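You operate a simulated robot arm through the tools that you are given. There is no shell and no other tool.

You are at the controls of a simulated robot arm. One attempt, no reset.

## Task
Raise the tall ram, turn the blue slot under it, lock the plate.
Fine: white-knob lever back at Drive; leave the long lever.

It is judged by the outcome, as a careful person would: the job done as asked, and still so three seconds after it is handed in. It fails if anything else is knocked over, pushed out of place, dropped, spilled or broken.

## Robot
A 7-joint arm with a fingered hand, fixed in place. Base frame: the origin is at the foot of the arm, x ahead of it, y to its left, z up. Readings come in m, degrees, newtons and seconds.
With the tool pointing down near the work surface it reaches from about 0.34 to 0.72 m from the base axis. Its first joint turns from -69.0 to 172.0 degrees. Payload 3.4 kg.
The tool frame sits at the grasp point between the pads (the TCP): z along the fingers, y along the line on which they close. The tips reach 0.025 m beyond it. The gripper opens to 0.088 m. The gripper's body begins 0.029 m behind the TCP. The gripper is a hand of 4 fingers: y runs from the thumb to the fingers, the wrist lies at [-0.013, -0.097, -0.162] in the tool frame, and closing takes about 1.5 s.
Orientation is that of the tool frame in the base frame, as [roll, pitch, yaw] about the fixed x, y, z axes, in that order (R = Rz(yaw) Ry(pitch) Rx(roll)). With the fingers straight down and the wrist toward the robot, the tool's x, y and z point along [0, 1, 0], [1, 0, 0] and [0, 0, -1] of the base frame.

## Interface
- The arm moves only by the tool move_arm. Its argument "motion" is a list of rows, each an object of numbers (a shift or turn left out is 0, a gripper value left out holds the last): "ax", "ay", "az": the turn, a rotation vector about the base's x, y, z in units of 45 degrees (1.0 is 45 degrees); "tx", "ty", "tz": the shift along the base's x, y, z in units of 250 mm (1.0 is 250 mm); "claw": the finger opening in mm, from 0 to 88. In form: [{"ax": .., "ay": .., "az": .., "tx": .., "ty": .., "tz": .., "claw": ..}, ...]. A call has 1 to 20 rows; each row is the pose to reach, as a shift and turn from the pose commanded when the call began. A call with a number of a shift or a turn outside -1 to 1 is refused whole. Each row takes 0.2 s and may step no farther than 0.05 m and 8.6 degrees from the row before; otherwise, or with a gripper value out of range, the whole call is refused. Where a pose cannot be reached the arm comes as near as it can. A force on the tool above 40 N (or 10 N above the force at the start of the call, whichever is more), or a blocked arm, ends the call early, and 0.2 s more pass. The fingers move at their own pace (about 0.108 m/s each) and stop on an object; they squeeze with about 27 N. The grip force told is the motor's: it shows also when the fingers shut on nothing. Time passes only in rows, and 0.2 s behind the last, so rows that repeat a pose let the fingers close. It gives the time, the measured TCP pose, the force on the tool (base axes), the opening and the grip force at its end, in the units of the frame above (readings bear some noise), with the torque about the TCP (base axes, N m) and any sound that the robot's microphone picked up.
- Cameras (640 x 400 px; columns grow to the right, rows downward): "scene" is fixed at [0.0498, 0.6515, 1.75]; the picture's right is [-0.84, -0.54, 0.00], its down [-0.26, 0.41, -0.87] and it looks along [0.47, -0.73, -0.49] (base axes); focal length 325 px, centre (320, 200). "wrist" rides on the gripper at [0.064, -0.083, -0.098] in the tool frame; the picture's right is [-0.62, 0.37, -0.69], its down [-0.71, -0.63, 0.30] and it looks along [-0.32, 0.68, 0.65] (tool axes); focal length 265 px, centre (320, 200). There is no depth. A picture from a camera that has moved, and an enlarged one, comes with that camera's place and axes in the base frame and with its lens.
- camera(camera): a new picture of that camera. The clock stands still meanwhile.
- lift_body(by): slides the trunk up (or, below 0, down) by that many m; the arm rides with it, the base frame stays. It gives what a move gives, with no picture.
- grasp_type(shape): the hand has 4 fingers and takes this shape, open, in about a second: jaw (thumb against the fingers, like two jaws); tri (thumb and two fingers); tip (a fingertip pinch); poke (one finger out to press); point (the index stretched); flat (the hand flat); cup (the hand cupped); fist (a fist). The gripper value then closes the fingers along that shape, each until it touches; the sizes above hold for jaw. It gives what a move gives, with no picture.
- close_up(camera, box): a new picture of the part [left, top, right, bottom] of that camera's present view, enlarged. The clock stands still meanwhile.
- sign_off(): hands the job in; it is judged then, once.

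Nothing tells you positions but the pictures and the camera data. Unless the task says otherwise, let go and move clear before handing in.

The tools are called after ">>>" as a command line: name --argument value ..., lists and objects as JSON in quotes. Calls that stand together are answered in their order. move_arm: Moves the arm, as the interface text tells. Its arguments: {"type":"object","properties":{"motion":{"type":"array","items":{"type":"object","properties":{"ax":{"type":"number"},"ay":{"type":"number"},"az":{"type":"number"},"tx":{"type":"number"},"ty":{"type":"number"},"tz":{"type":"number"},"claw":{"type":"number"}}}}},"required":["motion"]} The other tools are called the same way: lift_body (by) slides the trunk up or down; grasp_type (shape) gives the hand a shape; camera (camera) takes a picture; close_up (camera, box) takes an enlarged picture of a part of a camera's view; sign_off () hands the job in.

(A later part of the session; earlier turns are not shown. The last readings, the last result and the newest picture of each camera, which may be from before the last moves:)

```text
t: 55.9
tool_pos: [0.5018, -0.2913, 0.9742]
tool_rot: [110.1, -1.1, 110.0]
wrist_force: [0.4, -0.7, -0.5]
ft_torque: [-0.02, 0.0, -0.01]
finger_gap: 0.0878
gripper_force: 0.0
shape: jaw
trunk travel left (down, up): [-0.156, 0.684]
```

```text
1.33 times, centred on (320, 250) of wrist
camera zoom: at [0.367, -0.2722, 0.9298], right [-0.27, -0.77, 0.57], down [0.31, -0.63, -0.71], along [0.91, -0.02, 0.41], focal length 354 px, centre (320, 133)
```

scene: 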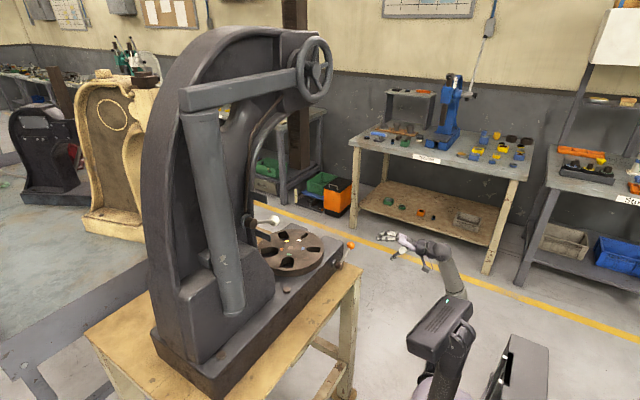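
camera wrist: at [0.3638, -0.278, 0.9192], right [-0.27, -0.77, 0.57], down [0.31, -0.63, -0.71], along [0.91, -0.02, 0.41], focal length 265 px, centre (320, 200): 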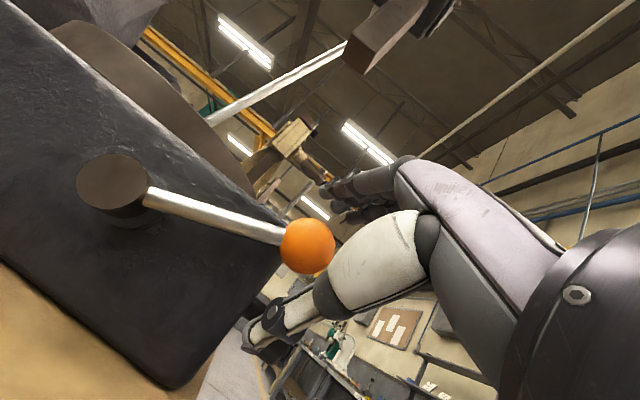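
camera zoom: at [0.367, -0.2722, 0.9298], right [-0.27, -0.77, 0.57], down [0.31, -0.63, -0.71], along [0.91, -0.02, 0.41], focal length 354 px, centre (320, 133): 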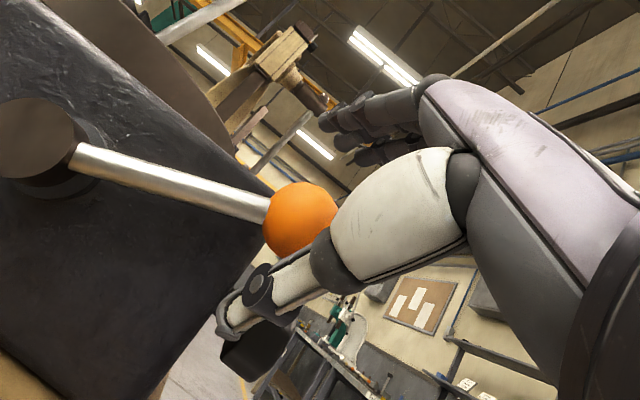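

The lever sprang back to its lower stop when I let go. I'll grip the ball this time and carry it along its arc.

>>> move_arm --motion '[{"ty": -0.03, "tz": -0.05}, {"ty": -0.03, "tz": -0.05, "claw": 60}, {"ty": -0.03, "tz": -0.05, "claw": 40}, {"ty": -0.03, "tz": -0.05, "claw": 26}, {"ty": -0.03, "tz": -0.05, "claw": 26}]'

>>> move_arm --motion '[{"ty": 0.011, "tz": 0.026}, {"ty": 0.023, "tz": 0.052}, {"ty": 0.038, "tz": 0.077}, {"ty": 0.054, "tz": 0.101}, {"ty": 0.072, "tz": 0.124}, {"ty": 0.09, "tz": 0.145}]'

>>> close_up --camera "scene" --box '[310, 220, 400, 290]'

>>> close_up --camera "wrist" --box '[180, 100, 460, 400]'

```text
t: 57.1
tool_pos: [0.5018, -0.2994, 0.9609]
tool_rot: [110.1, -1.1, 110.2]
wrist_force: [1.3, 0.5, 0.8]
ft_torque: [0.0, 0.0, 0.01]
finger_gap: 0.0266
gripper_force: 0.1
shape: jaw
trunk travel left (down, up): [-0.156, 0.684]
```

```text
t: 58.5
tool_pos: [0.502, -0.2779, 0.9975]
tool_rot: [110.2, -1.1, 110.2]
wrist_force: [0.4, -1.6, -1.1]
ft_torque: [-0.01, 0.02, -0.01]
finger_gap: 0.0266
gripper_force: 0.0
shape: jaw
trunk travel left (down, up): [-0.156, 0.684]
```

```text
5.71 times, centred on (355, 255) of scene
camera zoom: at [0.0498, 0.6515, 1.75], right [-0.84, -0.54, 0.0], down [-0.26, 0.41, -0.87], along [0.47, -0.73, -0.49], focal length 1858 px, centre (120, -114)
```

zoom: 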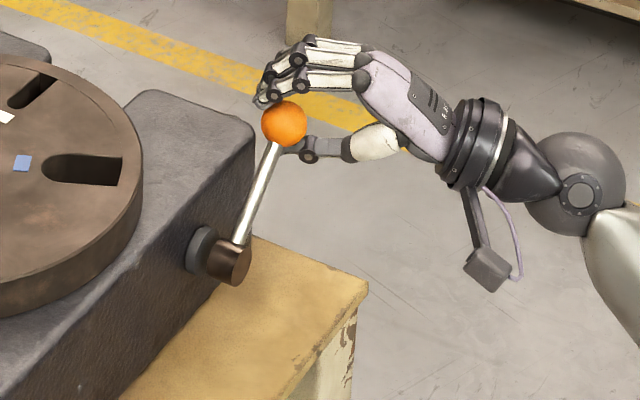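

```text
1.33 times, centred on (320, 250) of wrist
camera zoom: at [0.367, -0.2571, 0.9544], right [-0.27, -0.77, 0.57], down [0.31, -0.63, -0.71], along [0.91, -0.02, 0.41], focal length 354 px, centre (320, 133)
```

zoom: 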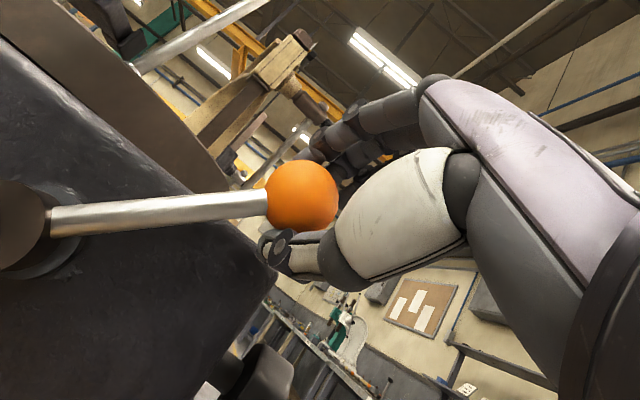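

The lever follows in the grip with only a newton or two of resistance. I'll continue along the arc.

>>> move_arm --motion '[{"ty": 0.02, "tz": 0.02}, {"ty": 0.042, "tz": 0.038}, {"ty": 0.065, "tz": 0.055}, {"ty": 0.09, "tz": 0.07}]'

>>> close_up --camera "scene" --box '[310, 220, 400, 290]'

>>> close_up --camera "wrist" --box '[180, 100, 460, 400]'

```text
t: 59.5
tool_pos: [0.5011, -0.2557, 1.0153]
tool_rot: [110.1, -1.1, 110.3]
wrist_force: [0.5, -1.2, -0.9]
ft_torque: [-0.02, 0.0, 0.02]
finger_gap: 0.0266
gripper_force: 0.0
shape: jaw
trunk travel left (down, up): [-0.156, 0.684]
```

```text
5.71 times, centred on (355, 255) of scene
camera zoom: at [0.0498, 0.6515, 1.75], right [-0.84, -0.54, 0.0], down [-0.26, 0.41, -0.87], along [0.47, -0.73, -0.49], focal length 1858 px, centre (120, -114)
```

zoom: 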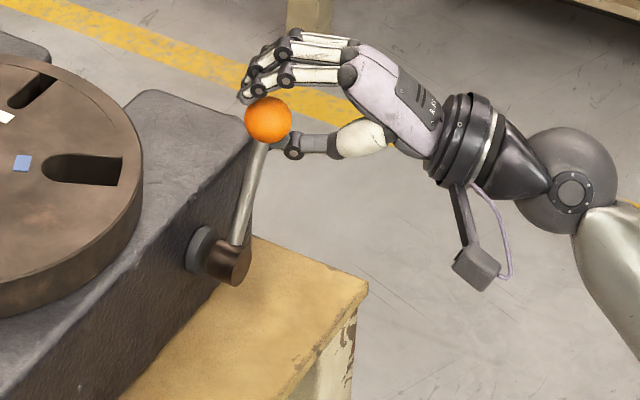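

```text
1.33 times, centred on (320, 250) of wrist
camera zoom: at [0.3669, -0.2344, 0.9721], right [-0.27, -0.77, 0.57], down [0.31, -0.63, -0.71], along [0.91, -0.02, 0.41], focal length 354 px, centre (320, 133)
```

zoom: 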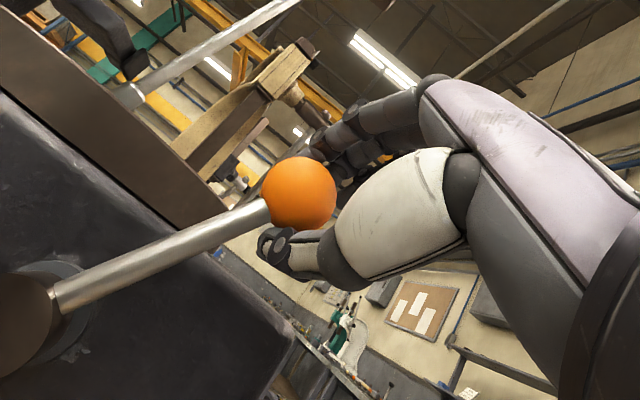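

>>> move_arm --motion '[{"ty": 0.025, "tz": 0.013}, {"ty": 0.051, "tz": 0.025}, {"ty": 0.078, "tz": 0.034}, {"ty": 0.106, "tz": 0.043}]'

>>> close_up --camera "scene" --box '[310, 220, 400, 290]'

>>> close_up --camera "wrist" --box '[180, 100, 460, 400]'

```text
t: 60.5
tool_pos: [0.5023, -0.2273, 1.0255]
tool_rot: [110.1, -1.1, 110.3]
wrist_force: [-0.1, 0.0, 0.2]
ft_torque: [0.03, -0.04, -0.02]
finger_gap: 0.0263
gripper_force: 0.0
shape: jaw
trunk travel left (down, up): [-0.156, 0.684]
```

```text
5.71 times, centred on (355, 255) of scene
camera zoom: at [0.0498, 0.6515, 1.75], right [-0.84, -0.54, 0.0], down [-0.26, 0.41, -0.87], along [0.47, -0.73, -0.49], focal length 1858 px, centre (120, -114)
```

zoom: 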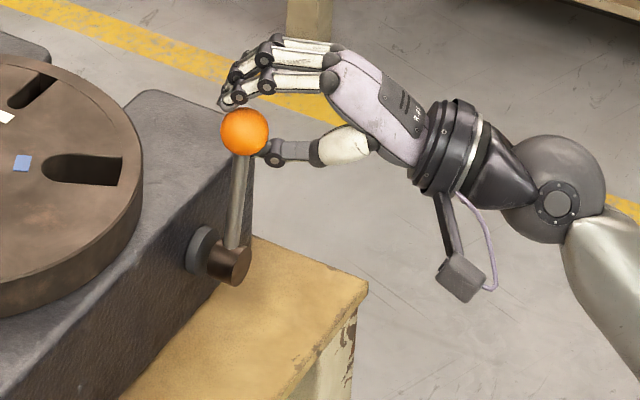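

```text
1.33 times, centred on (320, 250) of wrist
camera zoom: at [0.3669, -0.2077, 0.983], right [-0.27, -0.77, 0.57], down [0.31, -0.63, -0.71], along [0.91, -0.02, 0.41], focal length 354 px, centre (320, 133)
```

zoom: 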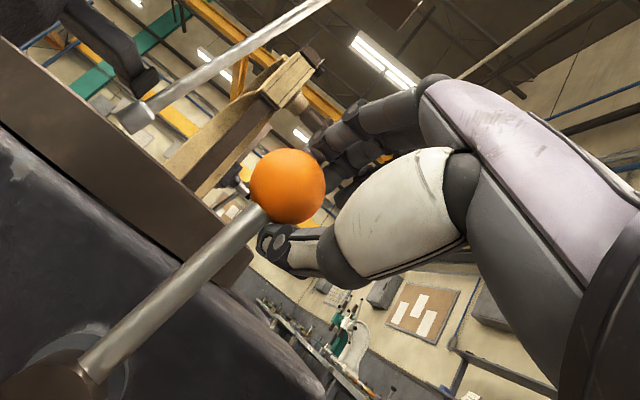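

>>> move_arm --motion '[{"ty": 0.028, "tz": 0.005}, {"ty": 0.056, "tz": 0.01}, {"ty": 0.085, "tz": 0.012}, {"ty": 0.113, "tz": 0.012}]'

>>> close_up --camera "scene" --box '[310, 220, 400, 290]'

>>> close_up --camera "wrist" --box '[180, 100, 460, 400]'

```text
t: 61.5
tool_pos: [0.4994, -0.2031, 1.0307]
tool_rot: [110.0, -1.2, 110.0]
wrist_force: [-1.6, -8.5, 0.6]
ft_torque: [-0.2, 0.01, -0.07]
finger_gap: 0.0265
gripper_force: 0.0
shape: jaw
trunk travel left (down, up): [-0.156, 0.684]
```

```text
5.71 times, centred on (355, 255) of scene
camera zoom: at [0.0498, 0.6515, 1.75], right [-0.84, -0.54, 0.0], down [-0.26, 0.41, -0.87], along [0.47, -0.73, -0.49], focal length 1858 px, centre (120, -114)
```

zoom: 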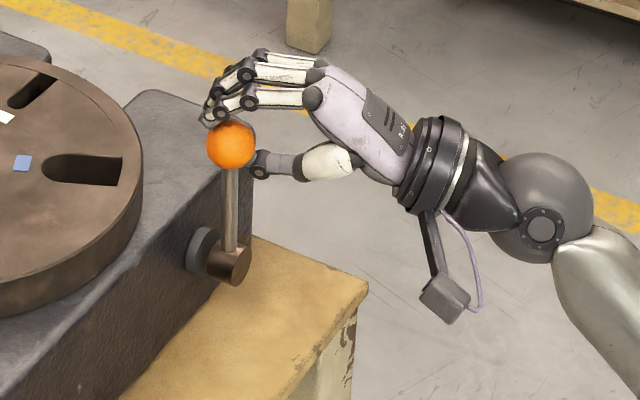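

```text
1.33 times, centred on (320, 250) of wrist
camera zoom: at [0.3662, -0.1823, 0.9858], right [-0.28, -0.77, 0.57], down [0.31, -0.63, -0.71], along [0.91, -0.02, 0.41], focal length 354 px, centre (320, 133)
```

zoom: 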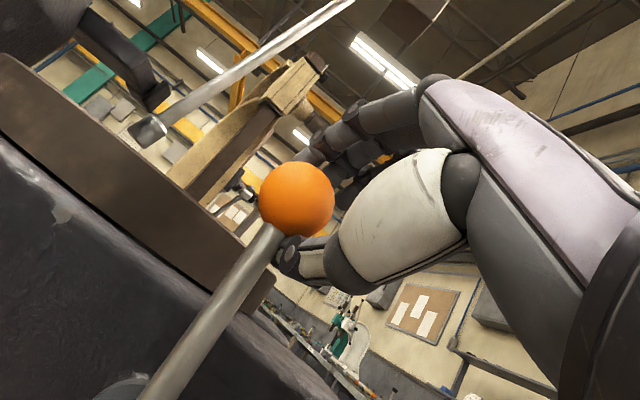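

The lever has met a stop near vertical at about 8 N. I'll ease off, open the hand and see whether it stays up there.

>>> move_arm --motion '[{"ty": -0.01}, {"ty": -0.01, "claw": 50}, {"ty": -0.01, "claw": 88}, {"ty": -0.01, "claw": 88}, {"ty": -0.02, "tx": -0.1, "claw": 88}, {"ty": -0.05, "tx": -0.25, "claw": 88}]'

>>> close_up --camera "scene" --box '[260, 210, 400, 310]'

>>> camera --camera "wrist"

```text
t: 62.9
tool_pos: [0.4388, -0.2118, 1.029]
tool_rot: [110.0, -1.2, 110.4]
wrist_force: [0.4, 0.3, -0.2]
ft_torque: [-0.01, -0.03, -0.03]
finger_gap: 0.0878
gripper_force: 0.1
shape: jaw
trunk travel left (down, up): [-0.156, 0.684]
```

```text
4.00 times, centred on (330, 260) of scene
camera zoom: at [0.0498, 0.6515, 1.75], right [-0.84, -0.54, 0.0], down [-0.26, 0.41, -0.87], along [0.47, -0.73, -0.49], focal length 1300 px, centre (280, -40)
```

zoom: 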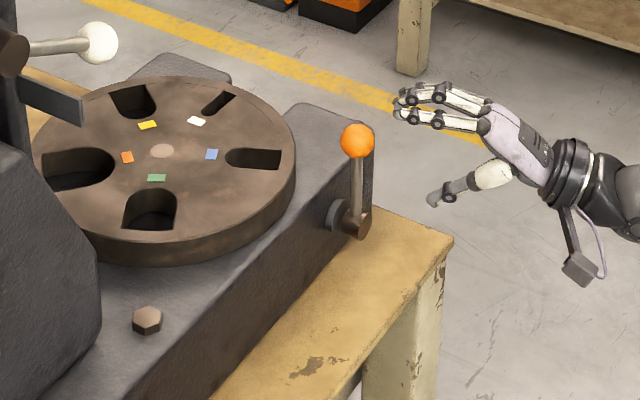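

```text
taken
camera wrist: at [0.3038, -0.1922, 0.9854], right [-0.27, -0.77, 0.57], down [0.31, -0.63, -0.71], along [0.91, -0.02, 0.41], focal length 265 px, centre (320, 200)
```

wrist: 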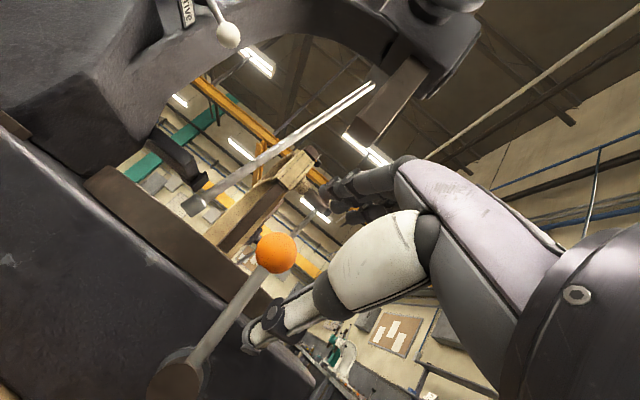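

The orange lever stays up at its vertical stop. Now I'll go back to the plate to test whether it's free: raise the trunk, point the hand down and set the poke shape.

>>> move_arm --motion '[{"tx": -0.15, "ty": 0.05, "tz": 0.05}, {"tx": -0.25, "ty": 0.1, "tz": 0.1}]'

>>> lift_body --by 0.38

>>> grasp_type --shape "poke"

>>> move_arm --motion '[{"ax": -0.05, "ay": 0.14, "tz": -0.1}, {"ax": -0.1, "ay": 0.28, "tz": -0.2}, {"ax": -0.15, "ay": 0.42, "tz": -0.3}, {"ax": -0.2, "ay": 0.56, "tz": -0.4}, {"ax": -0.25, "ay": 0.7, "tz": -0.5}, {"ax": -0.3, "ay": 0.84, "tz": -0.6}, {"ax": -0.33, "ay": 0.97, "tz": -0.7}]'

```text
t: 63.5
tool_pos: [0.3782, -0.189, 1.0545]
tool_rot: [110.0, -1.1, 110.3]
wrist_force: [0.7, 0.5, -0.2]
ft_torque: [-0.05, 0.02, 0.08]
finger_gap: 0.0877
gripper_force: 0.0
shape: jaw
trunk travel left (down, up): [-0.156, 0.684]
```

```text
t: 67.2
tool_pos: [0.379, -0.1872, 1.434]
tool_rot: [109.9, -1.1, 110.3]
wrist_force: [-0.7, 0.3, 0.2]
ft_torque: [-0.03, -0.05, 0.03]
finger_gap: 0.0877
gripper_force: 0.2
shape: jaw
trunk travel left (down, up): [-0.536, 0.304]
```

```text
t: 68.0
tool_pos: [0.3784, -0.1881, 1.4337]
tool_rot: [110.0, -1.1, 110.3]
wrist_force: [-0.5, 0.0, 0.2]
ft_torque: [0.01, 0.01, 0.0]
finger_gap: 0.0002
gripper_force: 0.2
shape: poke
trunk travel left (down, up): [-0.536, 0.304]
```

```text
t: 69.7
tool_pos: [0.3783, -0.1873, 1.2584]
tool_rot: [156.3, -1.8, 109.0]
wrist_force: [-0.6, -0.8, -0.2]
ft_torque: [0.03, -0.01, 0.0]
finger_gap: 0.0002
gripper_force: 0.2
shape: poke
trunk travel left (down, up): [-0.536, 0.304]
```

>>> move_arm --motion '[{"ax": -0.03, "ay": 0.1, "tx": 0.08, "ty": 0.08, "tz": -0.05}, {"ax": -0.06, "ay": 0.2, "tx": 0.18, "ty": 0.16, "tz": -0.1}, {"ax": -0.09, "ay": 0.3, "tx": 0.28, "ty": 0.24, "tz": -0.15}, {"ax": -0.13, "ay": 0.4, "tx": 0.38, "ty": 0.32, "tz": -0.2}, {"ax": -0.17, "ay": 0.5, "tx": 0.48, "ty": 0.4, "tz": -0.27}, {"ax": -0.17, "ay": 0.5, "tx": 0.6, "ty": 0.48, "tz": -0.34}]'

>>> camera --camera "wrist"

>>> camera --camera "scene"

```text
t: 71.0
tool_pos: [0.5299, -0.0674, 1.1729]
tool_rot: [-179.9, -1.6, 108.3]
wrist_force: [0.6, 0.0, -0.6]
ft_torque: [-0.02, 0.01, 0.0]
finger_gap: 0.0
gripper_force: 0.0
shape: poke
trunk travel left (down, up): [-0.536, 0.304]
```

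```text
taken
camera wrist: at [0.433, -0.0343, 1.273], right [0.55, -0.49, 0.67], down [-0.38, -0.87, -0.33], along [0.74, -0.07, -0.66], focal length 265 px, centre (320, 200)
```

wrist: 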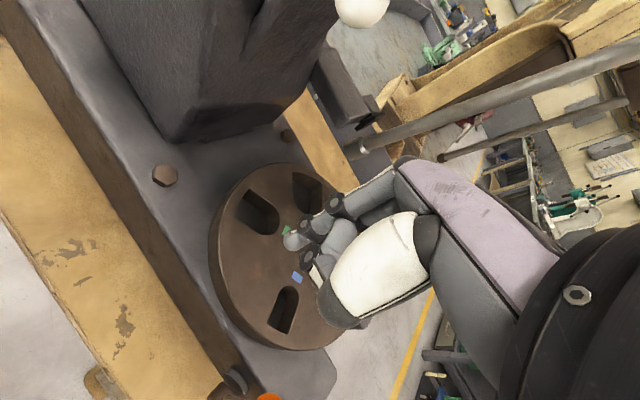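

```text
taken
```

scene: 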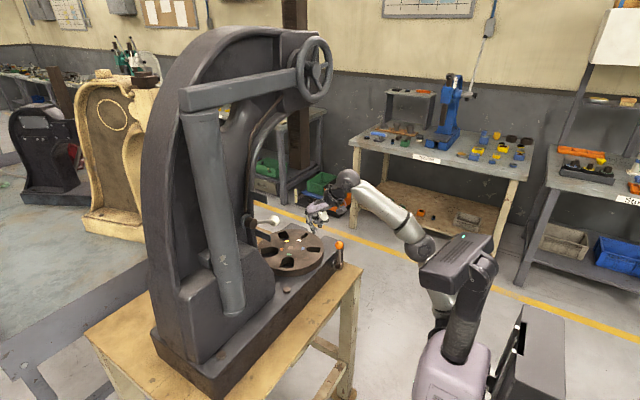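

>>> move_arm --motion '[{"tx": 0.1, "ty": 0.02, "tz": -0.08}, {"tx": 0.2, "ty": 0.04, "tz": -0.18}, {"tx": 0.3, "ty": 0.06, "tz": -0.28}, {"tx": 0.4, "ty": 0.084, "tz": -0.38}, {"tx": 0.4, "ty": 0.084, "tz": -0.46}, {"tx": 0.4, "ty": 0.084, "tz": -0.5}, {"tx": 0.4, "ty": 0.084, "tz": -0.54}, {"tx": 0.4, "ty": 0.084, "tz": -0.58}, {"tx": 0.4, "ty": 0.084, "tz": -0.62}, {"tx": 0.4, "ty": 0.084, "tz": -0.66}]'

>>> close_up --camera "scene" --box '[240, 200, 360, 290]'

```text
t: 73.2
tool_pos: [0.6282, -0.0457, 1.0088]
tool_rot: [180.0, -1.7, 108.4]
wrist_force: [-0.5, -0.4, -0.2]
ft_torque: [-0.02, -0.02, 0.0]
finger_gap: 0.0002
gripper_force: 0.1
shape: poke
trunk travel left (down, up): [-0.536, 0.304]
```

```text
4.44 times, centred on (300, 245) of scene
camera zoom: at [0.0498, 0.6515, 1.75], right [-0.84, -0.54, 0.0], down [-0.26, 0.41, -0.87], along [0.47, -0.73, -0.49], focal length 1445 px, centre (409, 0)
```

zoom: 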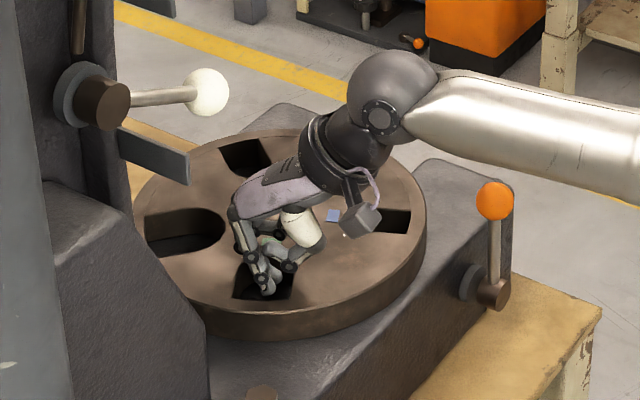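

The finger is back in the green slot. I'll push along the arc again.

>>> move_arm --motion '[{"tx": -0.025, "ty": -0.017}, {"tx": -0.049, "ty": -0.035}, {"tx": -0.07, "ty": -0.056}, {"tx": -0.09, "ty": -0.079}]'

>>> close_up --camera "scene" --box '[240, 200, 360, 290]'

```text
t: 74.2
tool_pos: [0.6051, -0.0675, 1.0091]
tool_rot: [180.0, -1.8, 108.2]
wrist_force: [0.3, -0.3, 0.6]
ft_torque: [-0.03, 0.0, 0.0]
finger_gap: 0.0
gripper_force: 0.1
shape: poke
trunk travel left (down, up): [-0.536, 0.304]
```

```text
4.44 times, centred on (300, 245) of scene
camera zoom: at [0.0498, 0.6515, 1.75], right [-0.84, -0.54, 0.0], down [-0.26, 0.41, -0.87], along [0.47, -0.73, -0.49], focal length 1445 px, centre (409, 0)
```

zoom: 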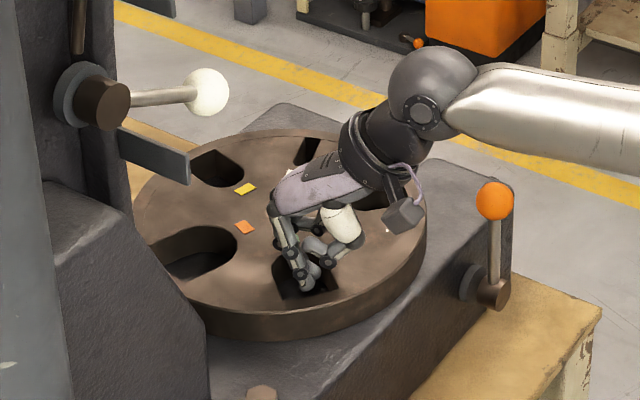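

The plate now turns freely, so orange up is unlocked and down is locked. I'll continue the push along the arc.

>>> move_arm --motion '[{"tx": -0.018, "ty": -0.024}, {"tx": -0.034, "ty": -0.05}, {"tx": -0.048, "ty": -0.077}, {"tx": -0.06, "ty": -0.105}, {"tx": -0.068, "ty": -0.134}, {"tx": -0.075, "ty": -0.164}, {"tx": -0.078, "ty": -0.194}]'

>>> close_up --camera "scene" --box '[240, 200, 360, 290]'

>>> camera --camera "wrist"

```text
t: 75.8
tool_pos: [0.5866, -0.1153, 1.0082]
tool_rot: [-180.0, -1.8, 108.1]
wrist_force: [0.5, -1.1, -0.4]
ft_torque: [0.02, -0.02, -0.01]
finger_gap: 0.0004
gripper_force: 0.1
shape: poke
trunk travel left (down, up): [-0.536, 0.304]
```

```text
4.44 times, centred on (300, 245) of scene
camera zoom: at [0.0498, 0.6515, 1.75], right [-0.84, -0.54, 0.0], down [-0.26, 0.41, -0.87], along [0.47, -0.73, -0.49], focal length 1445 px, centre (409, 0)
```

zoom: 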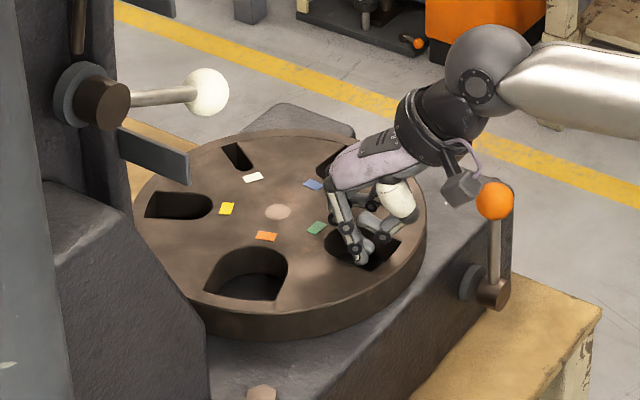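

```text
taken
camera wrist: at [0.4889, -0.0829, 1.1089], right [0.55, -0.49, 0.67], down [-0.38, -0.87, -0.33], along [0.74, -0.07, -0.66], focal length 265 px, centre (320, 200)
```

wrist: 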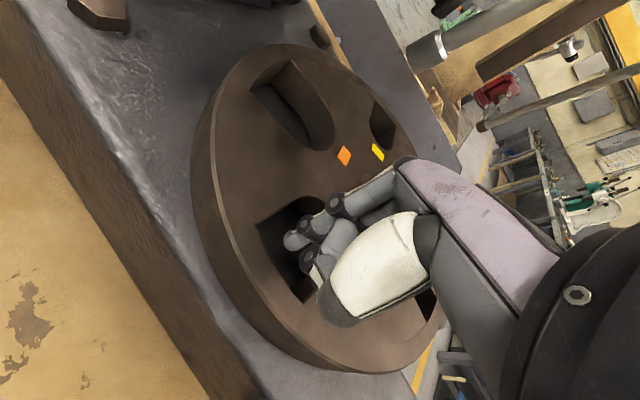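

Blue is now about 2–3° short of under the ram, by comparison with where the white mark started. I'll nudge a little further, then lift the finger out and measure.

>>> move_arm --motion '[{"tx": -0.001, "ty": -0.008}, {"tx": -0.002, "ty": -0.016}]'

>>> move_arm --motion '[{"ty": 0.02}, {"ty": 0.02, "tz": 0.1}, {"ty": 0.02, "tz": 0.2}, {"tx": -0.1, "ty": 0.04, "tz": 0.35}, {"tx": -0.25, "ty": 0.08, "tz": 0.5}, {"tx": -0.42, "ty": 0.12, "tz": 0.6}]'

>>> close_up --camera "scene" --box '[250, 215, 330, 285]'

>>> camera --camera "wrist"

```text
t: 76.5
tool_pos: [0.5864, -0.1191, 1.0102]
tool_rot: [180.0, -1.9, 108.3]
wrist_force: [-0.6, -0.8, 0.7]
ft_torque: [0.01, -0.02, 0.01]
finger_gap: 0.0
gripper_force: 0.1
shape: poke
trunk travel left (down, up): [-0.536, 0.304]
```

```text
refused: row 5 steps farther than a row can; nothing moved
```

```text
5.71 times, centred on (290, 250) of scene
camera zoom: at [0.0498, 0.6515, 1.75], right [-0.84, -0.54, 0.0], down [-0.26, 0.41, -0.87], along [0.47, -0.73, -0.49], focal length 1858 px, centre (491, -86)
```

zoom: 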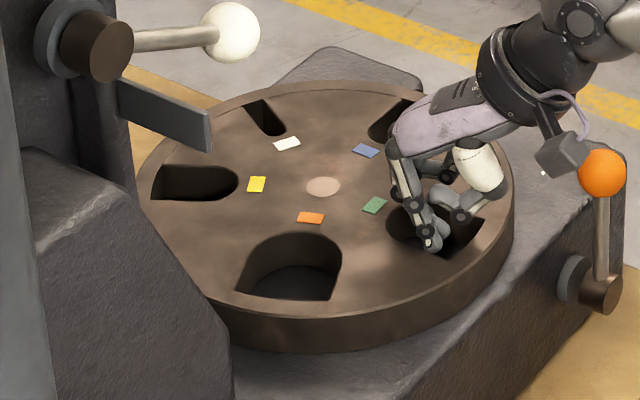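

```text
taken
camera wrist: at [0.4886, -0.0863, 1.1087], right [0.55, -0.49, 0.67], down [-0.38, -0.87, -0.33], along [0.74, -0.07, -0.66], focal length 265 px, centre (320, 200)
```

wrist: 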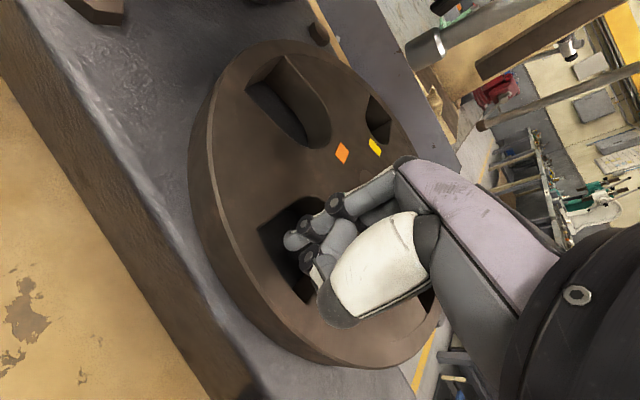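

By the marks, the plate has turned about 63° and blue sits at the ram's angle. My retreat was refused for too large a step, so I'll lift the finger out with smaller ones.

>>> move_arm --motion '[{"ty": 0.02}, {"ty": 0.03, "tz": 0.08}, {"ty": 0.03, "tz": 0.2}, {"tx": -0.08, "ty": 0.04, "tz": 0.32}, {"tx": -0.2, "ty": 0.06, "tz": 0.44}, {"tx": -0.34, "ty": 0.08, "tz": 0.52}, {"tx": -0.44, "ty": 0.1, "tz": 0.6}]'

>>> close_up --camera "scene" --box '[250, 215, 330, 285]'

>>> camera --camera "wrist"

```text
t: 78.0
tool_pos: [0.4751, -0.0955, 1.1599]
tool_rot: [179.9, -1.8, 108.2]
wrist_force: [-0.2, 1.1, 0.0]
ft_torque: [0.0, 0.01, 0.0]
finger_gap: 0.0
gripper_force: 0.0
shape: poke
trunk travel left (down, up): [-0.536, 0.304]
```

```text
5.71 times, centred on (290, 250) of scene
camera zoom: at [0.0498, 0.6515, 1.75], right [-0.84, -0.54, 0.0], down [-0.26, 0.41, -0.87], along [0.47, -0.73, -0.49], focal length 1858 px, centre (491, -86)
```

zoom: 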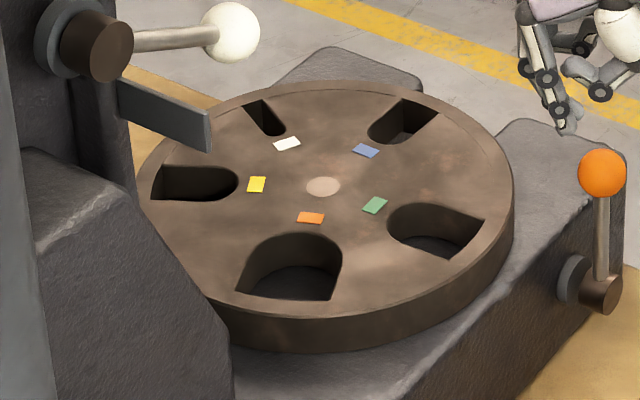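

```text
taken
camera wrist: at [0.3785, -0.0613, 1.2588], right [0.55, -0.49, 0.67], down [-0.38, -0.87, -0.33], along [0.75, -0.07, -0.66], focal length 265 px, centre (320, 200)
```

wrist: 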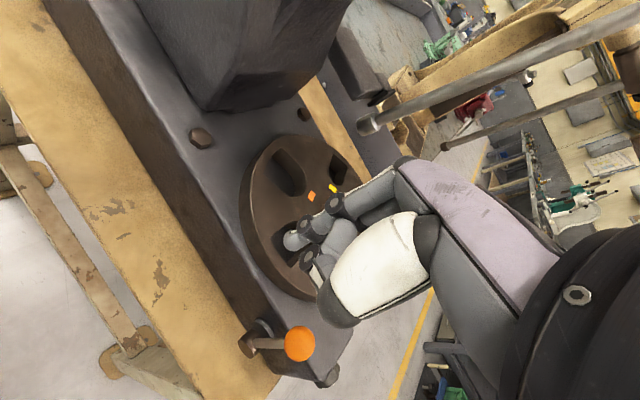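

The blue slot's outer end measures about 269–270° around the boss, matching the ram direction. Now I'll lock it by going back to the level jaw hold and carrying the orange lever down to its lower stop.

>>> move_arm --motion '[{"ax": 0.03, "ay": -0.1, "tx": -0.08, "ty": -0.06, "tz": 0.08}, {"ax": 0.06, "ay": -0.2, "tx": -0.16, "ty": -0.12, "tz": 0.16}, {"ax": 0.09, "ay": -0.3, "tx": -0.24, "ty": -0.18, "tz": 0.24}, {"ax": 0.13, "ay": -0.4, "tx": -0.32, "ty": -0.25, "tz": 0.32}, {"ax": 0.17, "ay": -0.5, "tx": -0.39, "ty": -0.32, "tz": 0.39}, {"ax": 0.17, "ay": -0.5, "tx": -0.39, "ty": -0.36, "tz": 0.45}]'

>>> move_arm --motion '[{"ax": 0.05, "ay": -0.14, "tz": 0.1}, {"ax": 0.1, "ay": -0.28, "tz": 0.2}, {"ax": 0.15, "ay": -0.42, "tz": 0.3}, {"ax": 0.2, "ay": -0.56, "tz": 0.4}, {"ax": 0.25, "ay": -0.7, "tz": 0.5}, {"ax": 0.3, "ay": -0.84, "tz": 0.58}, {"ax": 0.33, "ay": -0.97, "tz": 0.65}]'

>>> grasp_type --shape "jaw"

>>> lift_body --by -0.38

>>> camera --camera "wrist"

```text
t: 79.5
tool_pos: [0.3768, -0.1846, 1.2726]
tool_rot: [156.1, -1.8, 109.0]
wrist_force: [0.3, 0.5, -0.4]
ft_torque: [0.05, 0.0, -0.02]
finger_gap: 0.0
gripper_force: 0.1
shape: poke
trunk travel left (down, up): [-0.536, 0.304]
```

```text
t: 81.0
tool_pos: [0.3793, -0.1841, 1.4338]
tool_rot: [110.0, -1.1, 110.2]
wrist_force: [0.8, 0.0, 0.6]
ft_torque: [0.01, 0.01, 0.02]
finger_gap: 0.0002
gripper_force: 0.0
shape: poke
trunk travel left (down, up): [-0.536, 0.304]
```

```text
t: 82.0
tool_pos: [0.3786, -0.1841, 1.434]
tool_rot: [110.1, -1.1, 110.2]
wrist_force: [0.1, 0.1, -0.1]
ft_torque: [-0.02, 0.03, 0.01]
finger_gap: 0.088
gripper_force: 0.1
shape: jaw
trunk travel left (down, up): [-0.536, 0.304]
```

```text
t: 85.6
tool_pos: [0.3783, -0.1842, 1.0529]
tool_rot: [110.1, -1.1, 110.2]
wrist_force: [-0.6, -0.5, -0.3]
ft_torque: [-0.04, 0.01, -0.02]
finger_gap: 0.0878
gripper_force: 0.1
shape: jaw
trunk travel left (down, up): [-0.156, 0.684]
```

```text
taken
camera wrist: at [0.2433, -0.1636, 1.0098], right [-0.27, -0.77, 0.57], down [0.31, -0.63, -0.71], along [0.91, -0.02, 0.41], focal length 265 px, centre (320, 200)
```

wrist: 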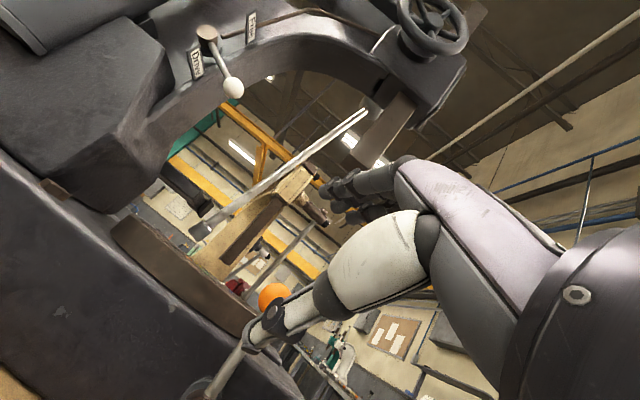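

>>> move_arm --motion '[{"tx": 0.12, "ty": -0.06, "tz": -0.05}, {"tx": 0.24, "ty": -0.11, "tz": -0.09}, {"tx": 0.36, "ty": -0.1, "tz": -0.09}, {"tx": 0.48, "ty": -0.086, "tz": -0.09}]'

>>> close_up --camera "scene" --box '[310, 220, 400, 290]'

>>> camera --camera "wrist"

```text
t: 86.6
tool_pos: [0.4979, -0.2067, 1.0302]
tool_rot: [110.0, -1.1, 110.2]
wrist_force: [-0.4, 0.4, -0.5]
ft_torque: [0.0, 0.03, 0.01]
finger_gap: 0.0877
gripper_force: 0.0
shape: jaw
trunk travel left (down, up): [-0.156, 0.684]
```

```text
5.71 times, centred on (355, 255) of scene
camera zoom: at [0.0498, 0.6515, 1.75], right [-0.84, -0.54, 0.0], down [-0.26, 0.41, -0.87], along [0.47, -0.73, -0.49], focal length 1858 px, centre (120, -114)
```

zoom: 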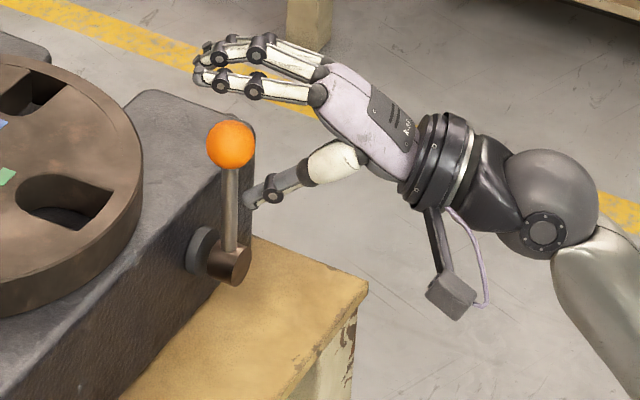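

```text
taken
camera wrist: at [0.3639, -0.1852, 0.9874], right [-0.27, -0.77, 0.57], down [0.31, -0.63, -0.71], along [0.91, -0.02, 0.41], focal length 265 px, centre (320, 200)
```

wrist: 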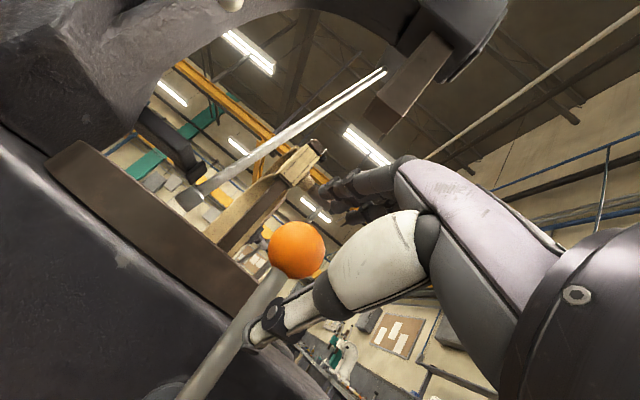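

With the lever vertical, its rod sits where the thumb would need to close. Instead I'll close the hand, come in on the frame side of the ball and push it toward the front and down from there.

>>> move_arm --motion '[{"tx": -0.12, "ty": -0.01}, {"tx": -0.25, "ty": -0.01}, {"tx": -0.3, "ty": 0.1, "claw": 40}, {"tx": -0.3, "ty": 0.2, "claw": 10}, {"tx": -0.3, "ty": 0.3, "claw": 0}, {"tx": -0.3, "ty": 0.32, "claw": 0}, {"tx": -0.3, "ty": 0.32, "claw": 0}]'

>>> close_up --camera "scene" --box '[300, 210, 400, 290]'

>>> camera --camera "wrist"

```text
t: 88.2
tool_pos: [0.4234, -0.1248, 1.0317]
tool_rot: [110.1, -1.1, 110.1]
wrist_force: [0.1, -0.2, -1.4]
ft_torque: [0.02, 0.02, 0.02]
finger_gap: 0.0004
gripper_force: 26.8
shape: jaw
trunk travel left (down, up): [-0.156, 0.684]
```

```text
5.00 times, centred on (350, 250) of scene
camera zoom: at [0.0498, 0.6515, 1.75], right [-0.84, -0.54, 0.0], down [-0.26, 0.41, -0.87], along [0.47, -0.73, -0.49], focal length 1625 px, centre (170, -50)
```

zoom: 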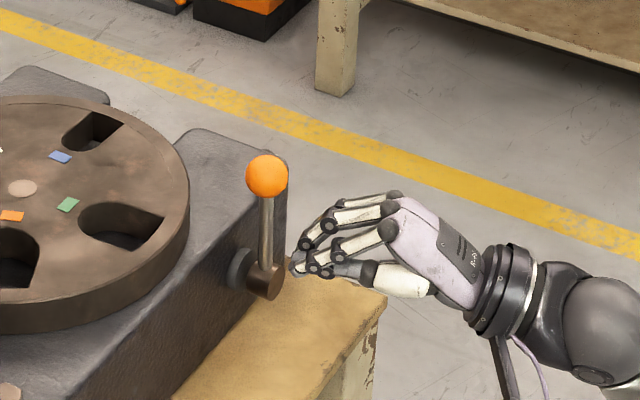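

```text
taken
camera wrist: at [0.2884, -0.1053, 0.9877], right [-0.27, -0.77, 0.57], down [0.31, -0.63, -0.71], along [0.91, -0.02, 0.41], focal length 265 px, centre (320, 200)
```

wrist: 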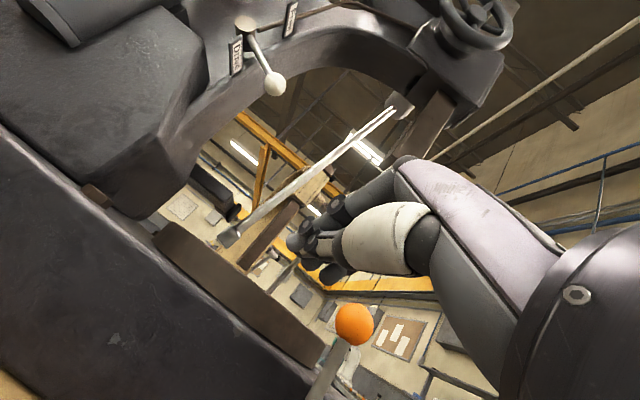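

>>> move_arm --motion '[{"tx": 0.12}, {"tx": 0.24}, {"tx": 0.31}, {"tx": 0.31, "ty": -0.06}, {"tx": 0.31, "ty": -0.12}]'

>>> close_up --camera "scene" --box '[300, 210, 400, 290]'

>>> camera --camera "wrist"

```text
t: 89.4
tool_pos: [0.5015, -0.1554, 1.0317]
tool_rot: [110.1, -1.1, 110.2]
wrist_force: [0.3, 0.0, -0.2]
ft_torque: [-0.01, -0.01, -0.01]
finger_gap: 0.0001
gripper_force: 26.9
shape: jaw
trunk travel left (down, up): [-0.156, 0.684]
```

```text
5.00 times, centred on (350, 250) of scene
camera zoom: at [0.0498, 0.6515, 1.75], right [-0.84, -0.54, 0.0], down [-0.26, 0.41, -0.87], along [0.47, -0.73, -0.49], focal length 1625 px, centre (170, -50)
```

zoom: 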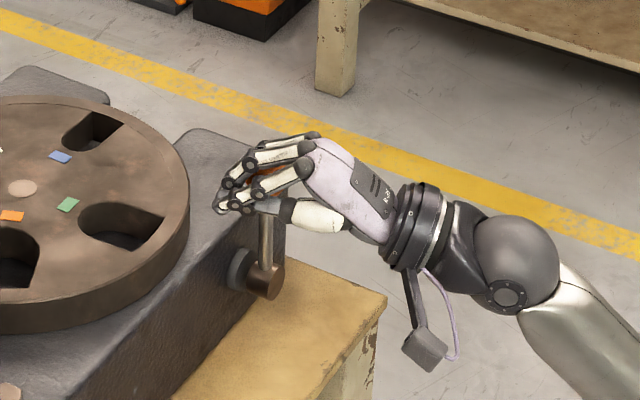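

```text
taken
camera wrist: at [0.367, -0.1351, 0.9875], right [-0.27, -0.77, 0.57], down [0.31, -0.63, -0.71], along [0.91, -0.02, 0.41], focal length 265 px, centre (320, 200)
```

wrist: 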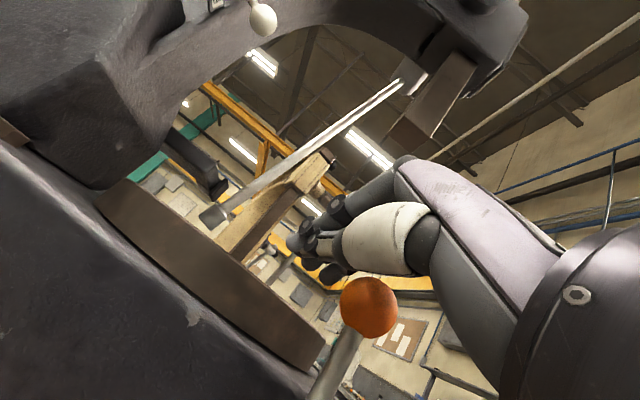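

>>> move_arm --motion '[{"ty": -0.04}, {"ty": -0.08}, {"ty": -0.12}, {"ty": -0.16}, {"ty": -0.2}]'

>>> close_up --camera "scene" --box '[300, 210, 400, 290]'

>>> camera --camera "wrist"

```text
t: 90.6
tool_pos: [0.5019, -0.2066, 1.0312]
tool_rot: [110.0, -1.1, 110.3]
wrist_force: [1.4, -0.2, -0.2]
ft_torque: [0.01, -0.04, 0.08]
finger_gap: 0.0002
gripper_force: 27.3
shape: jaw
trunk travel left (down, up): [-0.156, 0.684]
```

```text
5.00 times, centred on (350, 250) of scene
camera zoom: at [0.0498, 0.6515, 1.75], right [-0.84, -0.54, 0.0], down [-0.26, 0.41, -0.87], along [0.47, -0.73, -0.49], focal length 1625 px, centre (170, -50)
```

zoom: 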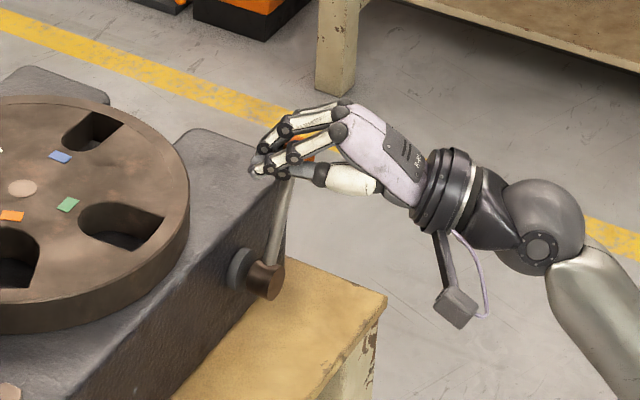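

```text
taken
camera wrist: at [0.3668, -0.1854, 0.987], right [-0.27, -0.77, 0.57], down [0.31, -0.63, -0.71], along [0.91, -0.02, 0.41], focal length 265 px, centre (320, 200)
```

wrist: 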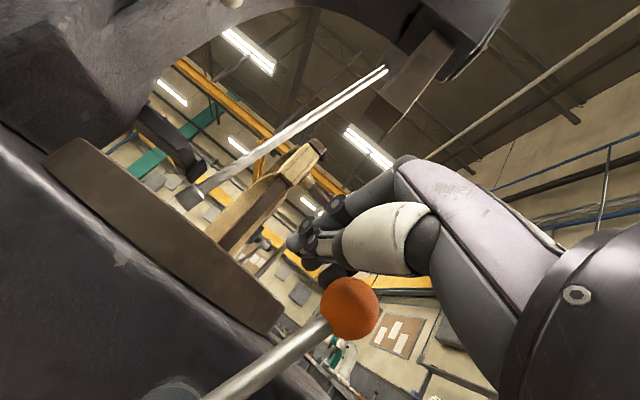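

The lever is coming down with very little force. I'll keep following its arc from the upper side.

>>> move_arm --motion '[{"ty": -0.05, "tz": -0.014}, {"ty": -0.104, "tz": -0.029}, {"ty": -0.16, "tz": -0.052}, {"ty": -0.212, "tz": -0.084}, {"ty": -0.26, "tz": -0.121}]'

>>> close_up --camera "scene" --box '[300, 210, 400, 290]'

>>> camera --camera "wrist"

```text
t: 91.8
tool_pos: [0.5004, -0.2708, 1.0014]
tool_rot: [110.1, -1.1, 110.3]
wrist_force: [0.8, -0.7, -0.3]
ft_torque: [-0.01, 0.01, -0.06]
finger_gap: 0.0001
gripper_force: 27.0
shape: jaw
trunk travel left (down, up): [-0.156, 0.684]
```

```text
5.00 times, centred on (350, 250) of scene
camera zoom: at [0.0498, 0.6515, 1.75], right [-0.84, -0.54, 0.0], down [-0.26, 0.41, -0.87], along [0.47, -0.73, -0.49], focal length 1625 px, centre (170, -50)
```

zoom: 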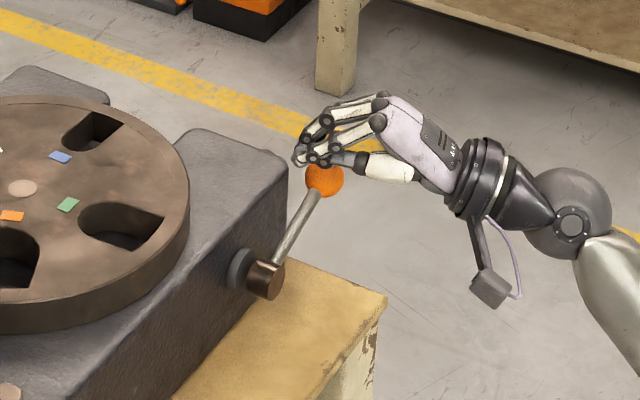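

```text
taken
camera wrist: at [0.3653, -0.2501, 0.9574], right [-0.27, -0.77, 0.57], down [0.31, -0.63, -0.71], along [0.91, -0.02, 0.41], focal length 265 px, centre (320, 200)
```

wrist: 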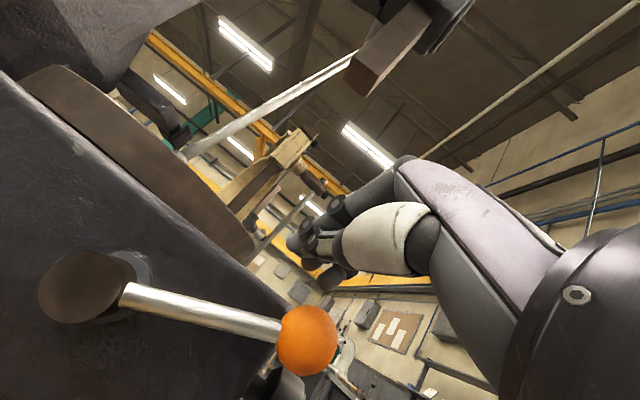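

The lever has nearly reached its lower stop. I'll press it down from directly above the ball to be sure it's fully seated.

>>> move_arm --motion '[{"ty": -0.04, "tz": -0.01}, {"ty": -0.05, "tz": -0.03}, {"ty": -0.05, "tz": -0.05}, {"ty": -0.05, "tz": -0.065}, {"ty": -0.05, "tz": -0.08}]'

>>> close_up --camera "scene" --box '[300, 210, 400, 290]'

>>> camera --camera "wrist"

```text
t: 93.0
tool_pos: [0.4982, -0.2832, 0.982]
tool_rot: [109.9, -1.1, 110.4]
wrist_force: [-0.3, -1.2, 6.3]
ft_torque: [-0.07, -0.14, -0.05]
finger_gap: 0.0
gripper_force: 27.1
shape: jaw
trunk travel left (down, up): [-0.156, 0.684]
```

```text
5.00 times, centred on (350, 250) of scene
camera zoom: at [0.0498, 0.6515, 1.75], right [-0.84, -0.54, 0.0], down [-0.26, 0.41, -0.87], along [0.47, -0.73, -0.49], focal length 1625 px, centre (170, -50)
```

zoom: 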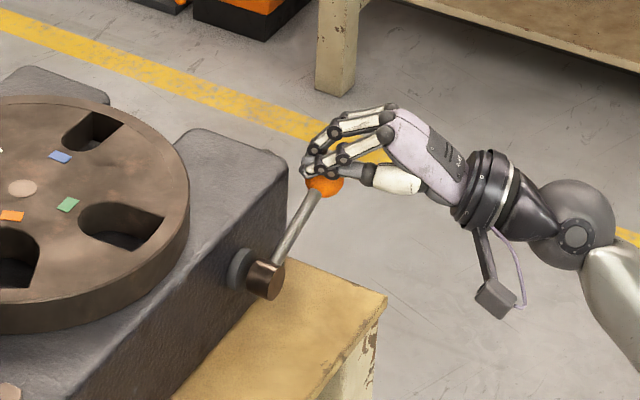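

```text
taken
camera wrist: at [0.3644, -0.2627, 0.9385], right [-0.28, -0.77, 0.57], down [0.31, -0.63, -0.71], along [0.91, -0.02, 0.41], focal length 265 px, centre (320, 200)
```

wrist: 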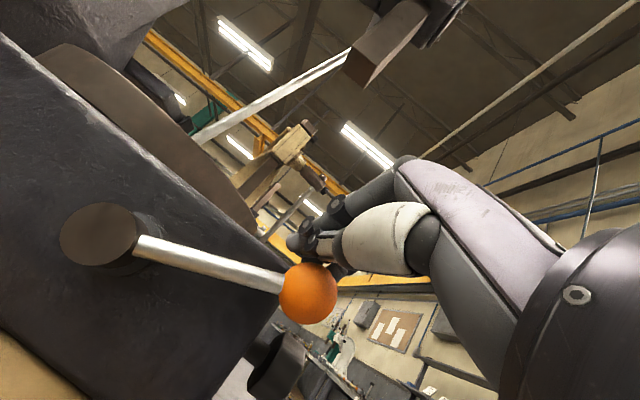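

>>> move_arm --motion '[{"tz": -0.012}, {"tz": -0.02}]'

>>> move_arm --motion '[{"tz": 0.06}, {"tz": 0.16}, {"tz": 0.25, "tx": -0.08}, {"tz": 0.28, "tx": -0.24}, {"tz": 0.28, "tx": -0.38}]'

>>> close_up --camera "scene" --box '[260, 210, 400, 310]'

>>> close_up --camera "scene" --box '[250, 215, 330, 285]'

>>> camera --camera "wrist"

```text
t: 93.6
tool_pos: [0.4983, -0.2825, 0.9784]
tool_rot: [109.7, -1.0, 110.2]
wrist_force: [1.6, -2.0, 17.1]
ft_torque: [-0.14, -0.33, -0.06]
finger_gap: 0.0
gripper_force: 27.5
shape: jaw
trunk travel left (down, up): [-0.156, 0.684]
```

```text
t: 94.8
tool_pos: [0.4057, -0.282, 1.0446]
tool_rot: [110.0, -1.2, 110.2]
wrist_force: [1.2, 0.6, 0.8]
ft_torque: [0.0, 0.0, 0.0]
finger_gap: 0.0002
gripper_force: 27.2
shape: jaw
trunk travel left (down, up): [-0.156, 0.684]
```

```text
4.00 times, centred on (330, 260) of scene
camera zoom: at [0.0498, 0.6515, 1.75], right [-0.84, -0.54, 0.0], down [-0.26, 0.41, -0.87], along [0.47, -0.73, -0.49], focal length 1300 px, centre (280, -40)
```

zoom: 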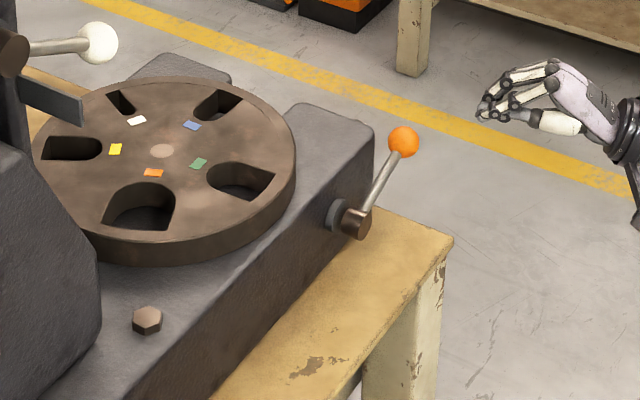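

```text
5.71 times, centred on (290, 250) of scene
camera zoom: at [0.0498, 0.6515, 1.75], right [-0.84, -0.54, 0.0], down [-0.26, 0.41, -0.87], along [0.47, -0.73, -0.49], focal length 1858 px, centre (491, -86)
```

zoom: 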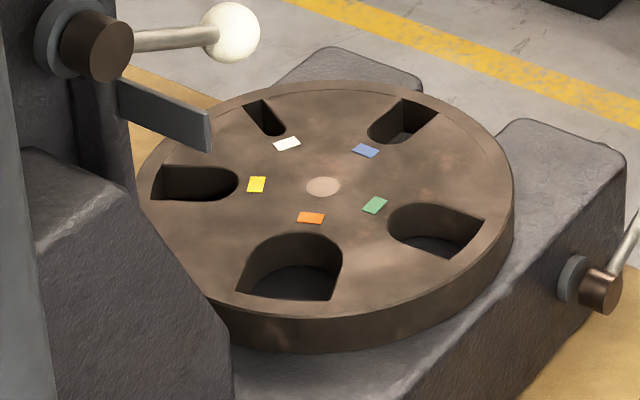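

```text
taken
camera wrist: at [0.2702, -0.2621, 1.0017], right [-0.27, -0.77, 0.57], down [0.31, -0.63, -0.71], along [0.91, -0.02, 0.41], focal length 265 px, centre (320, 200)
```

wrist: 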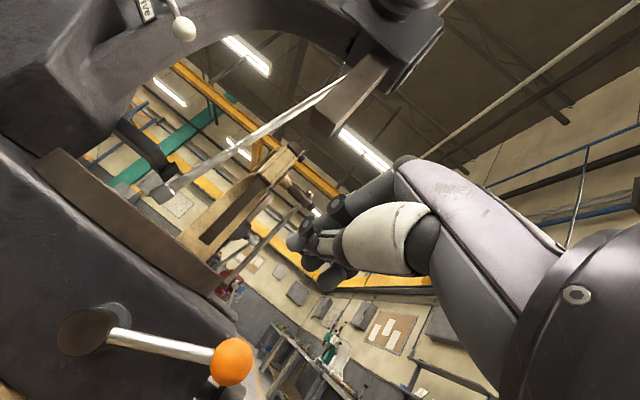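

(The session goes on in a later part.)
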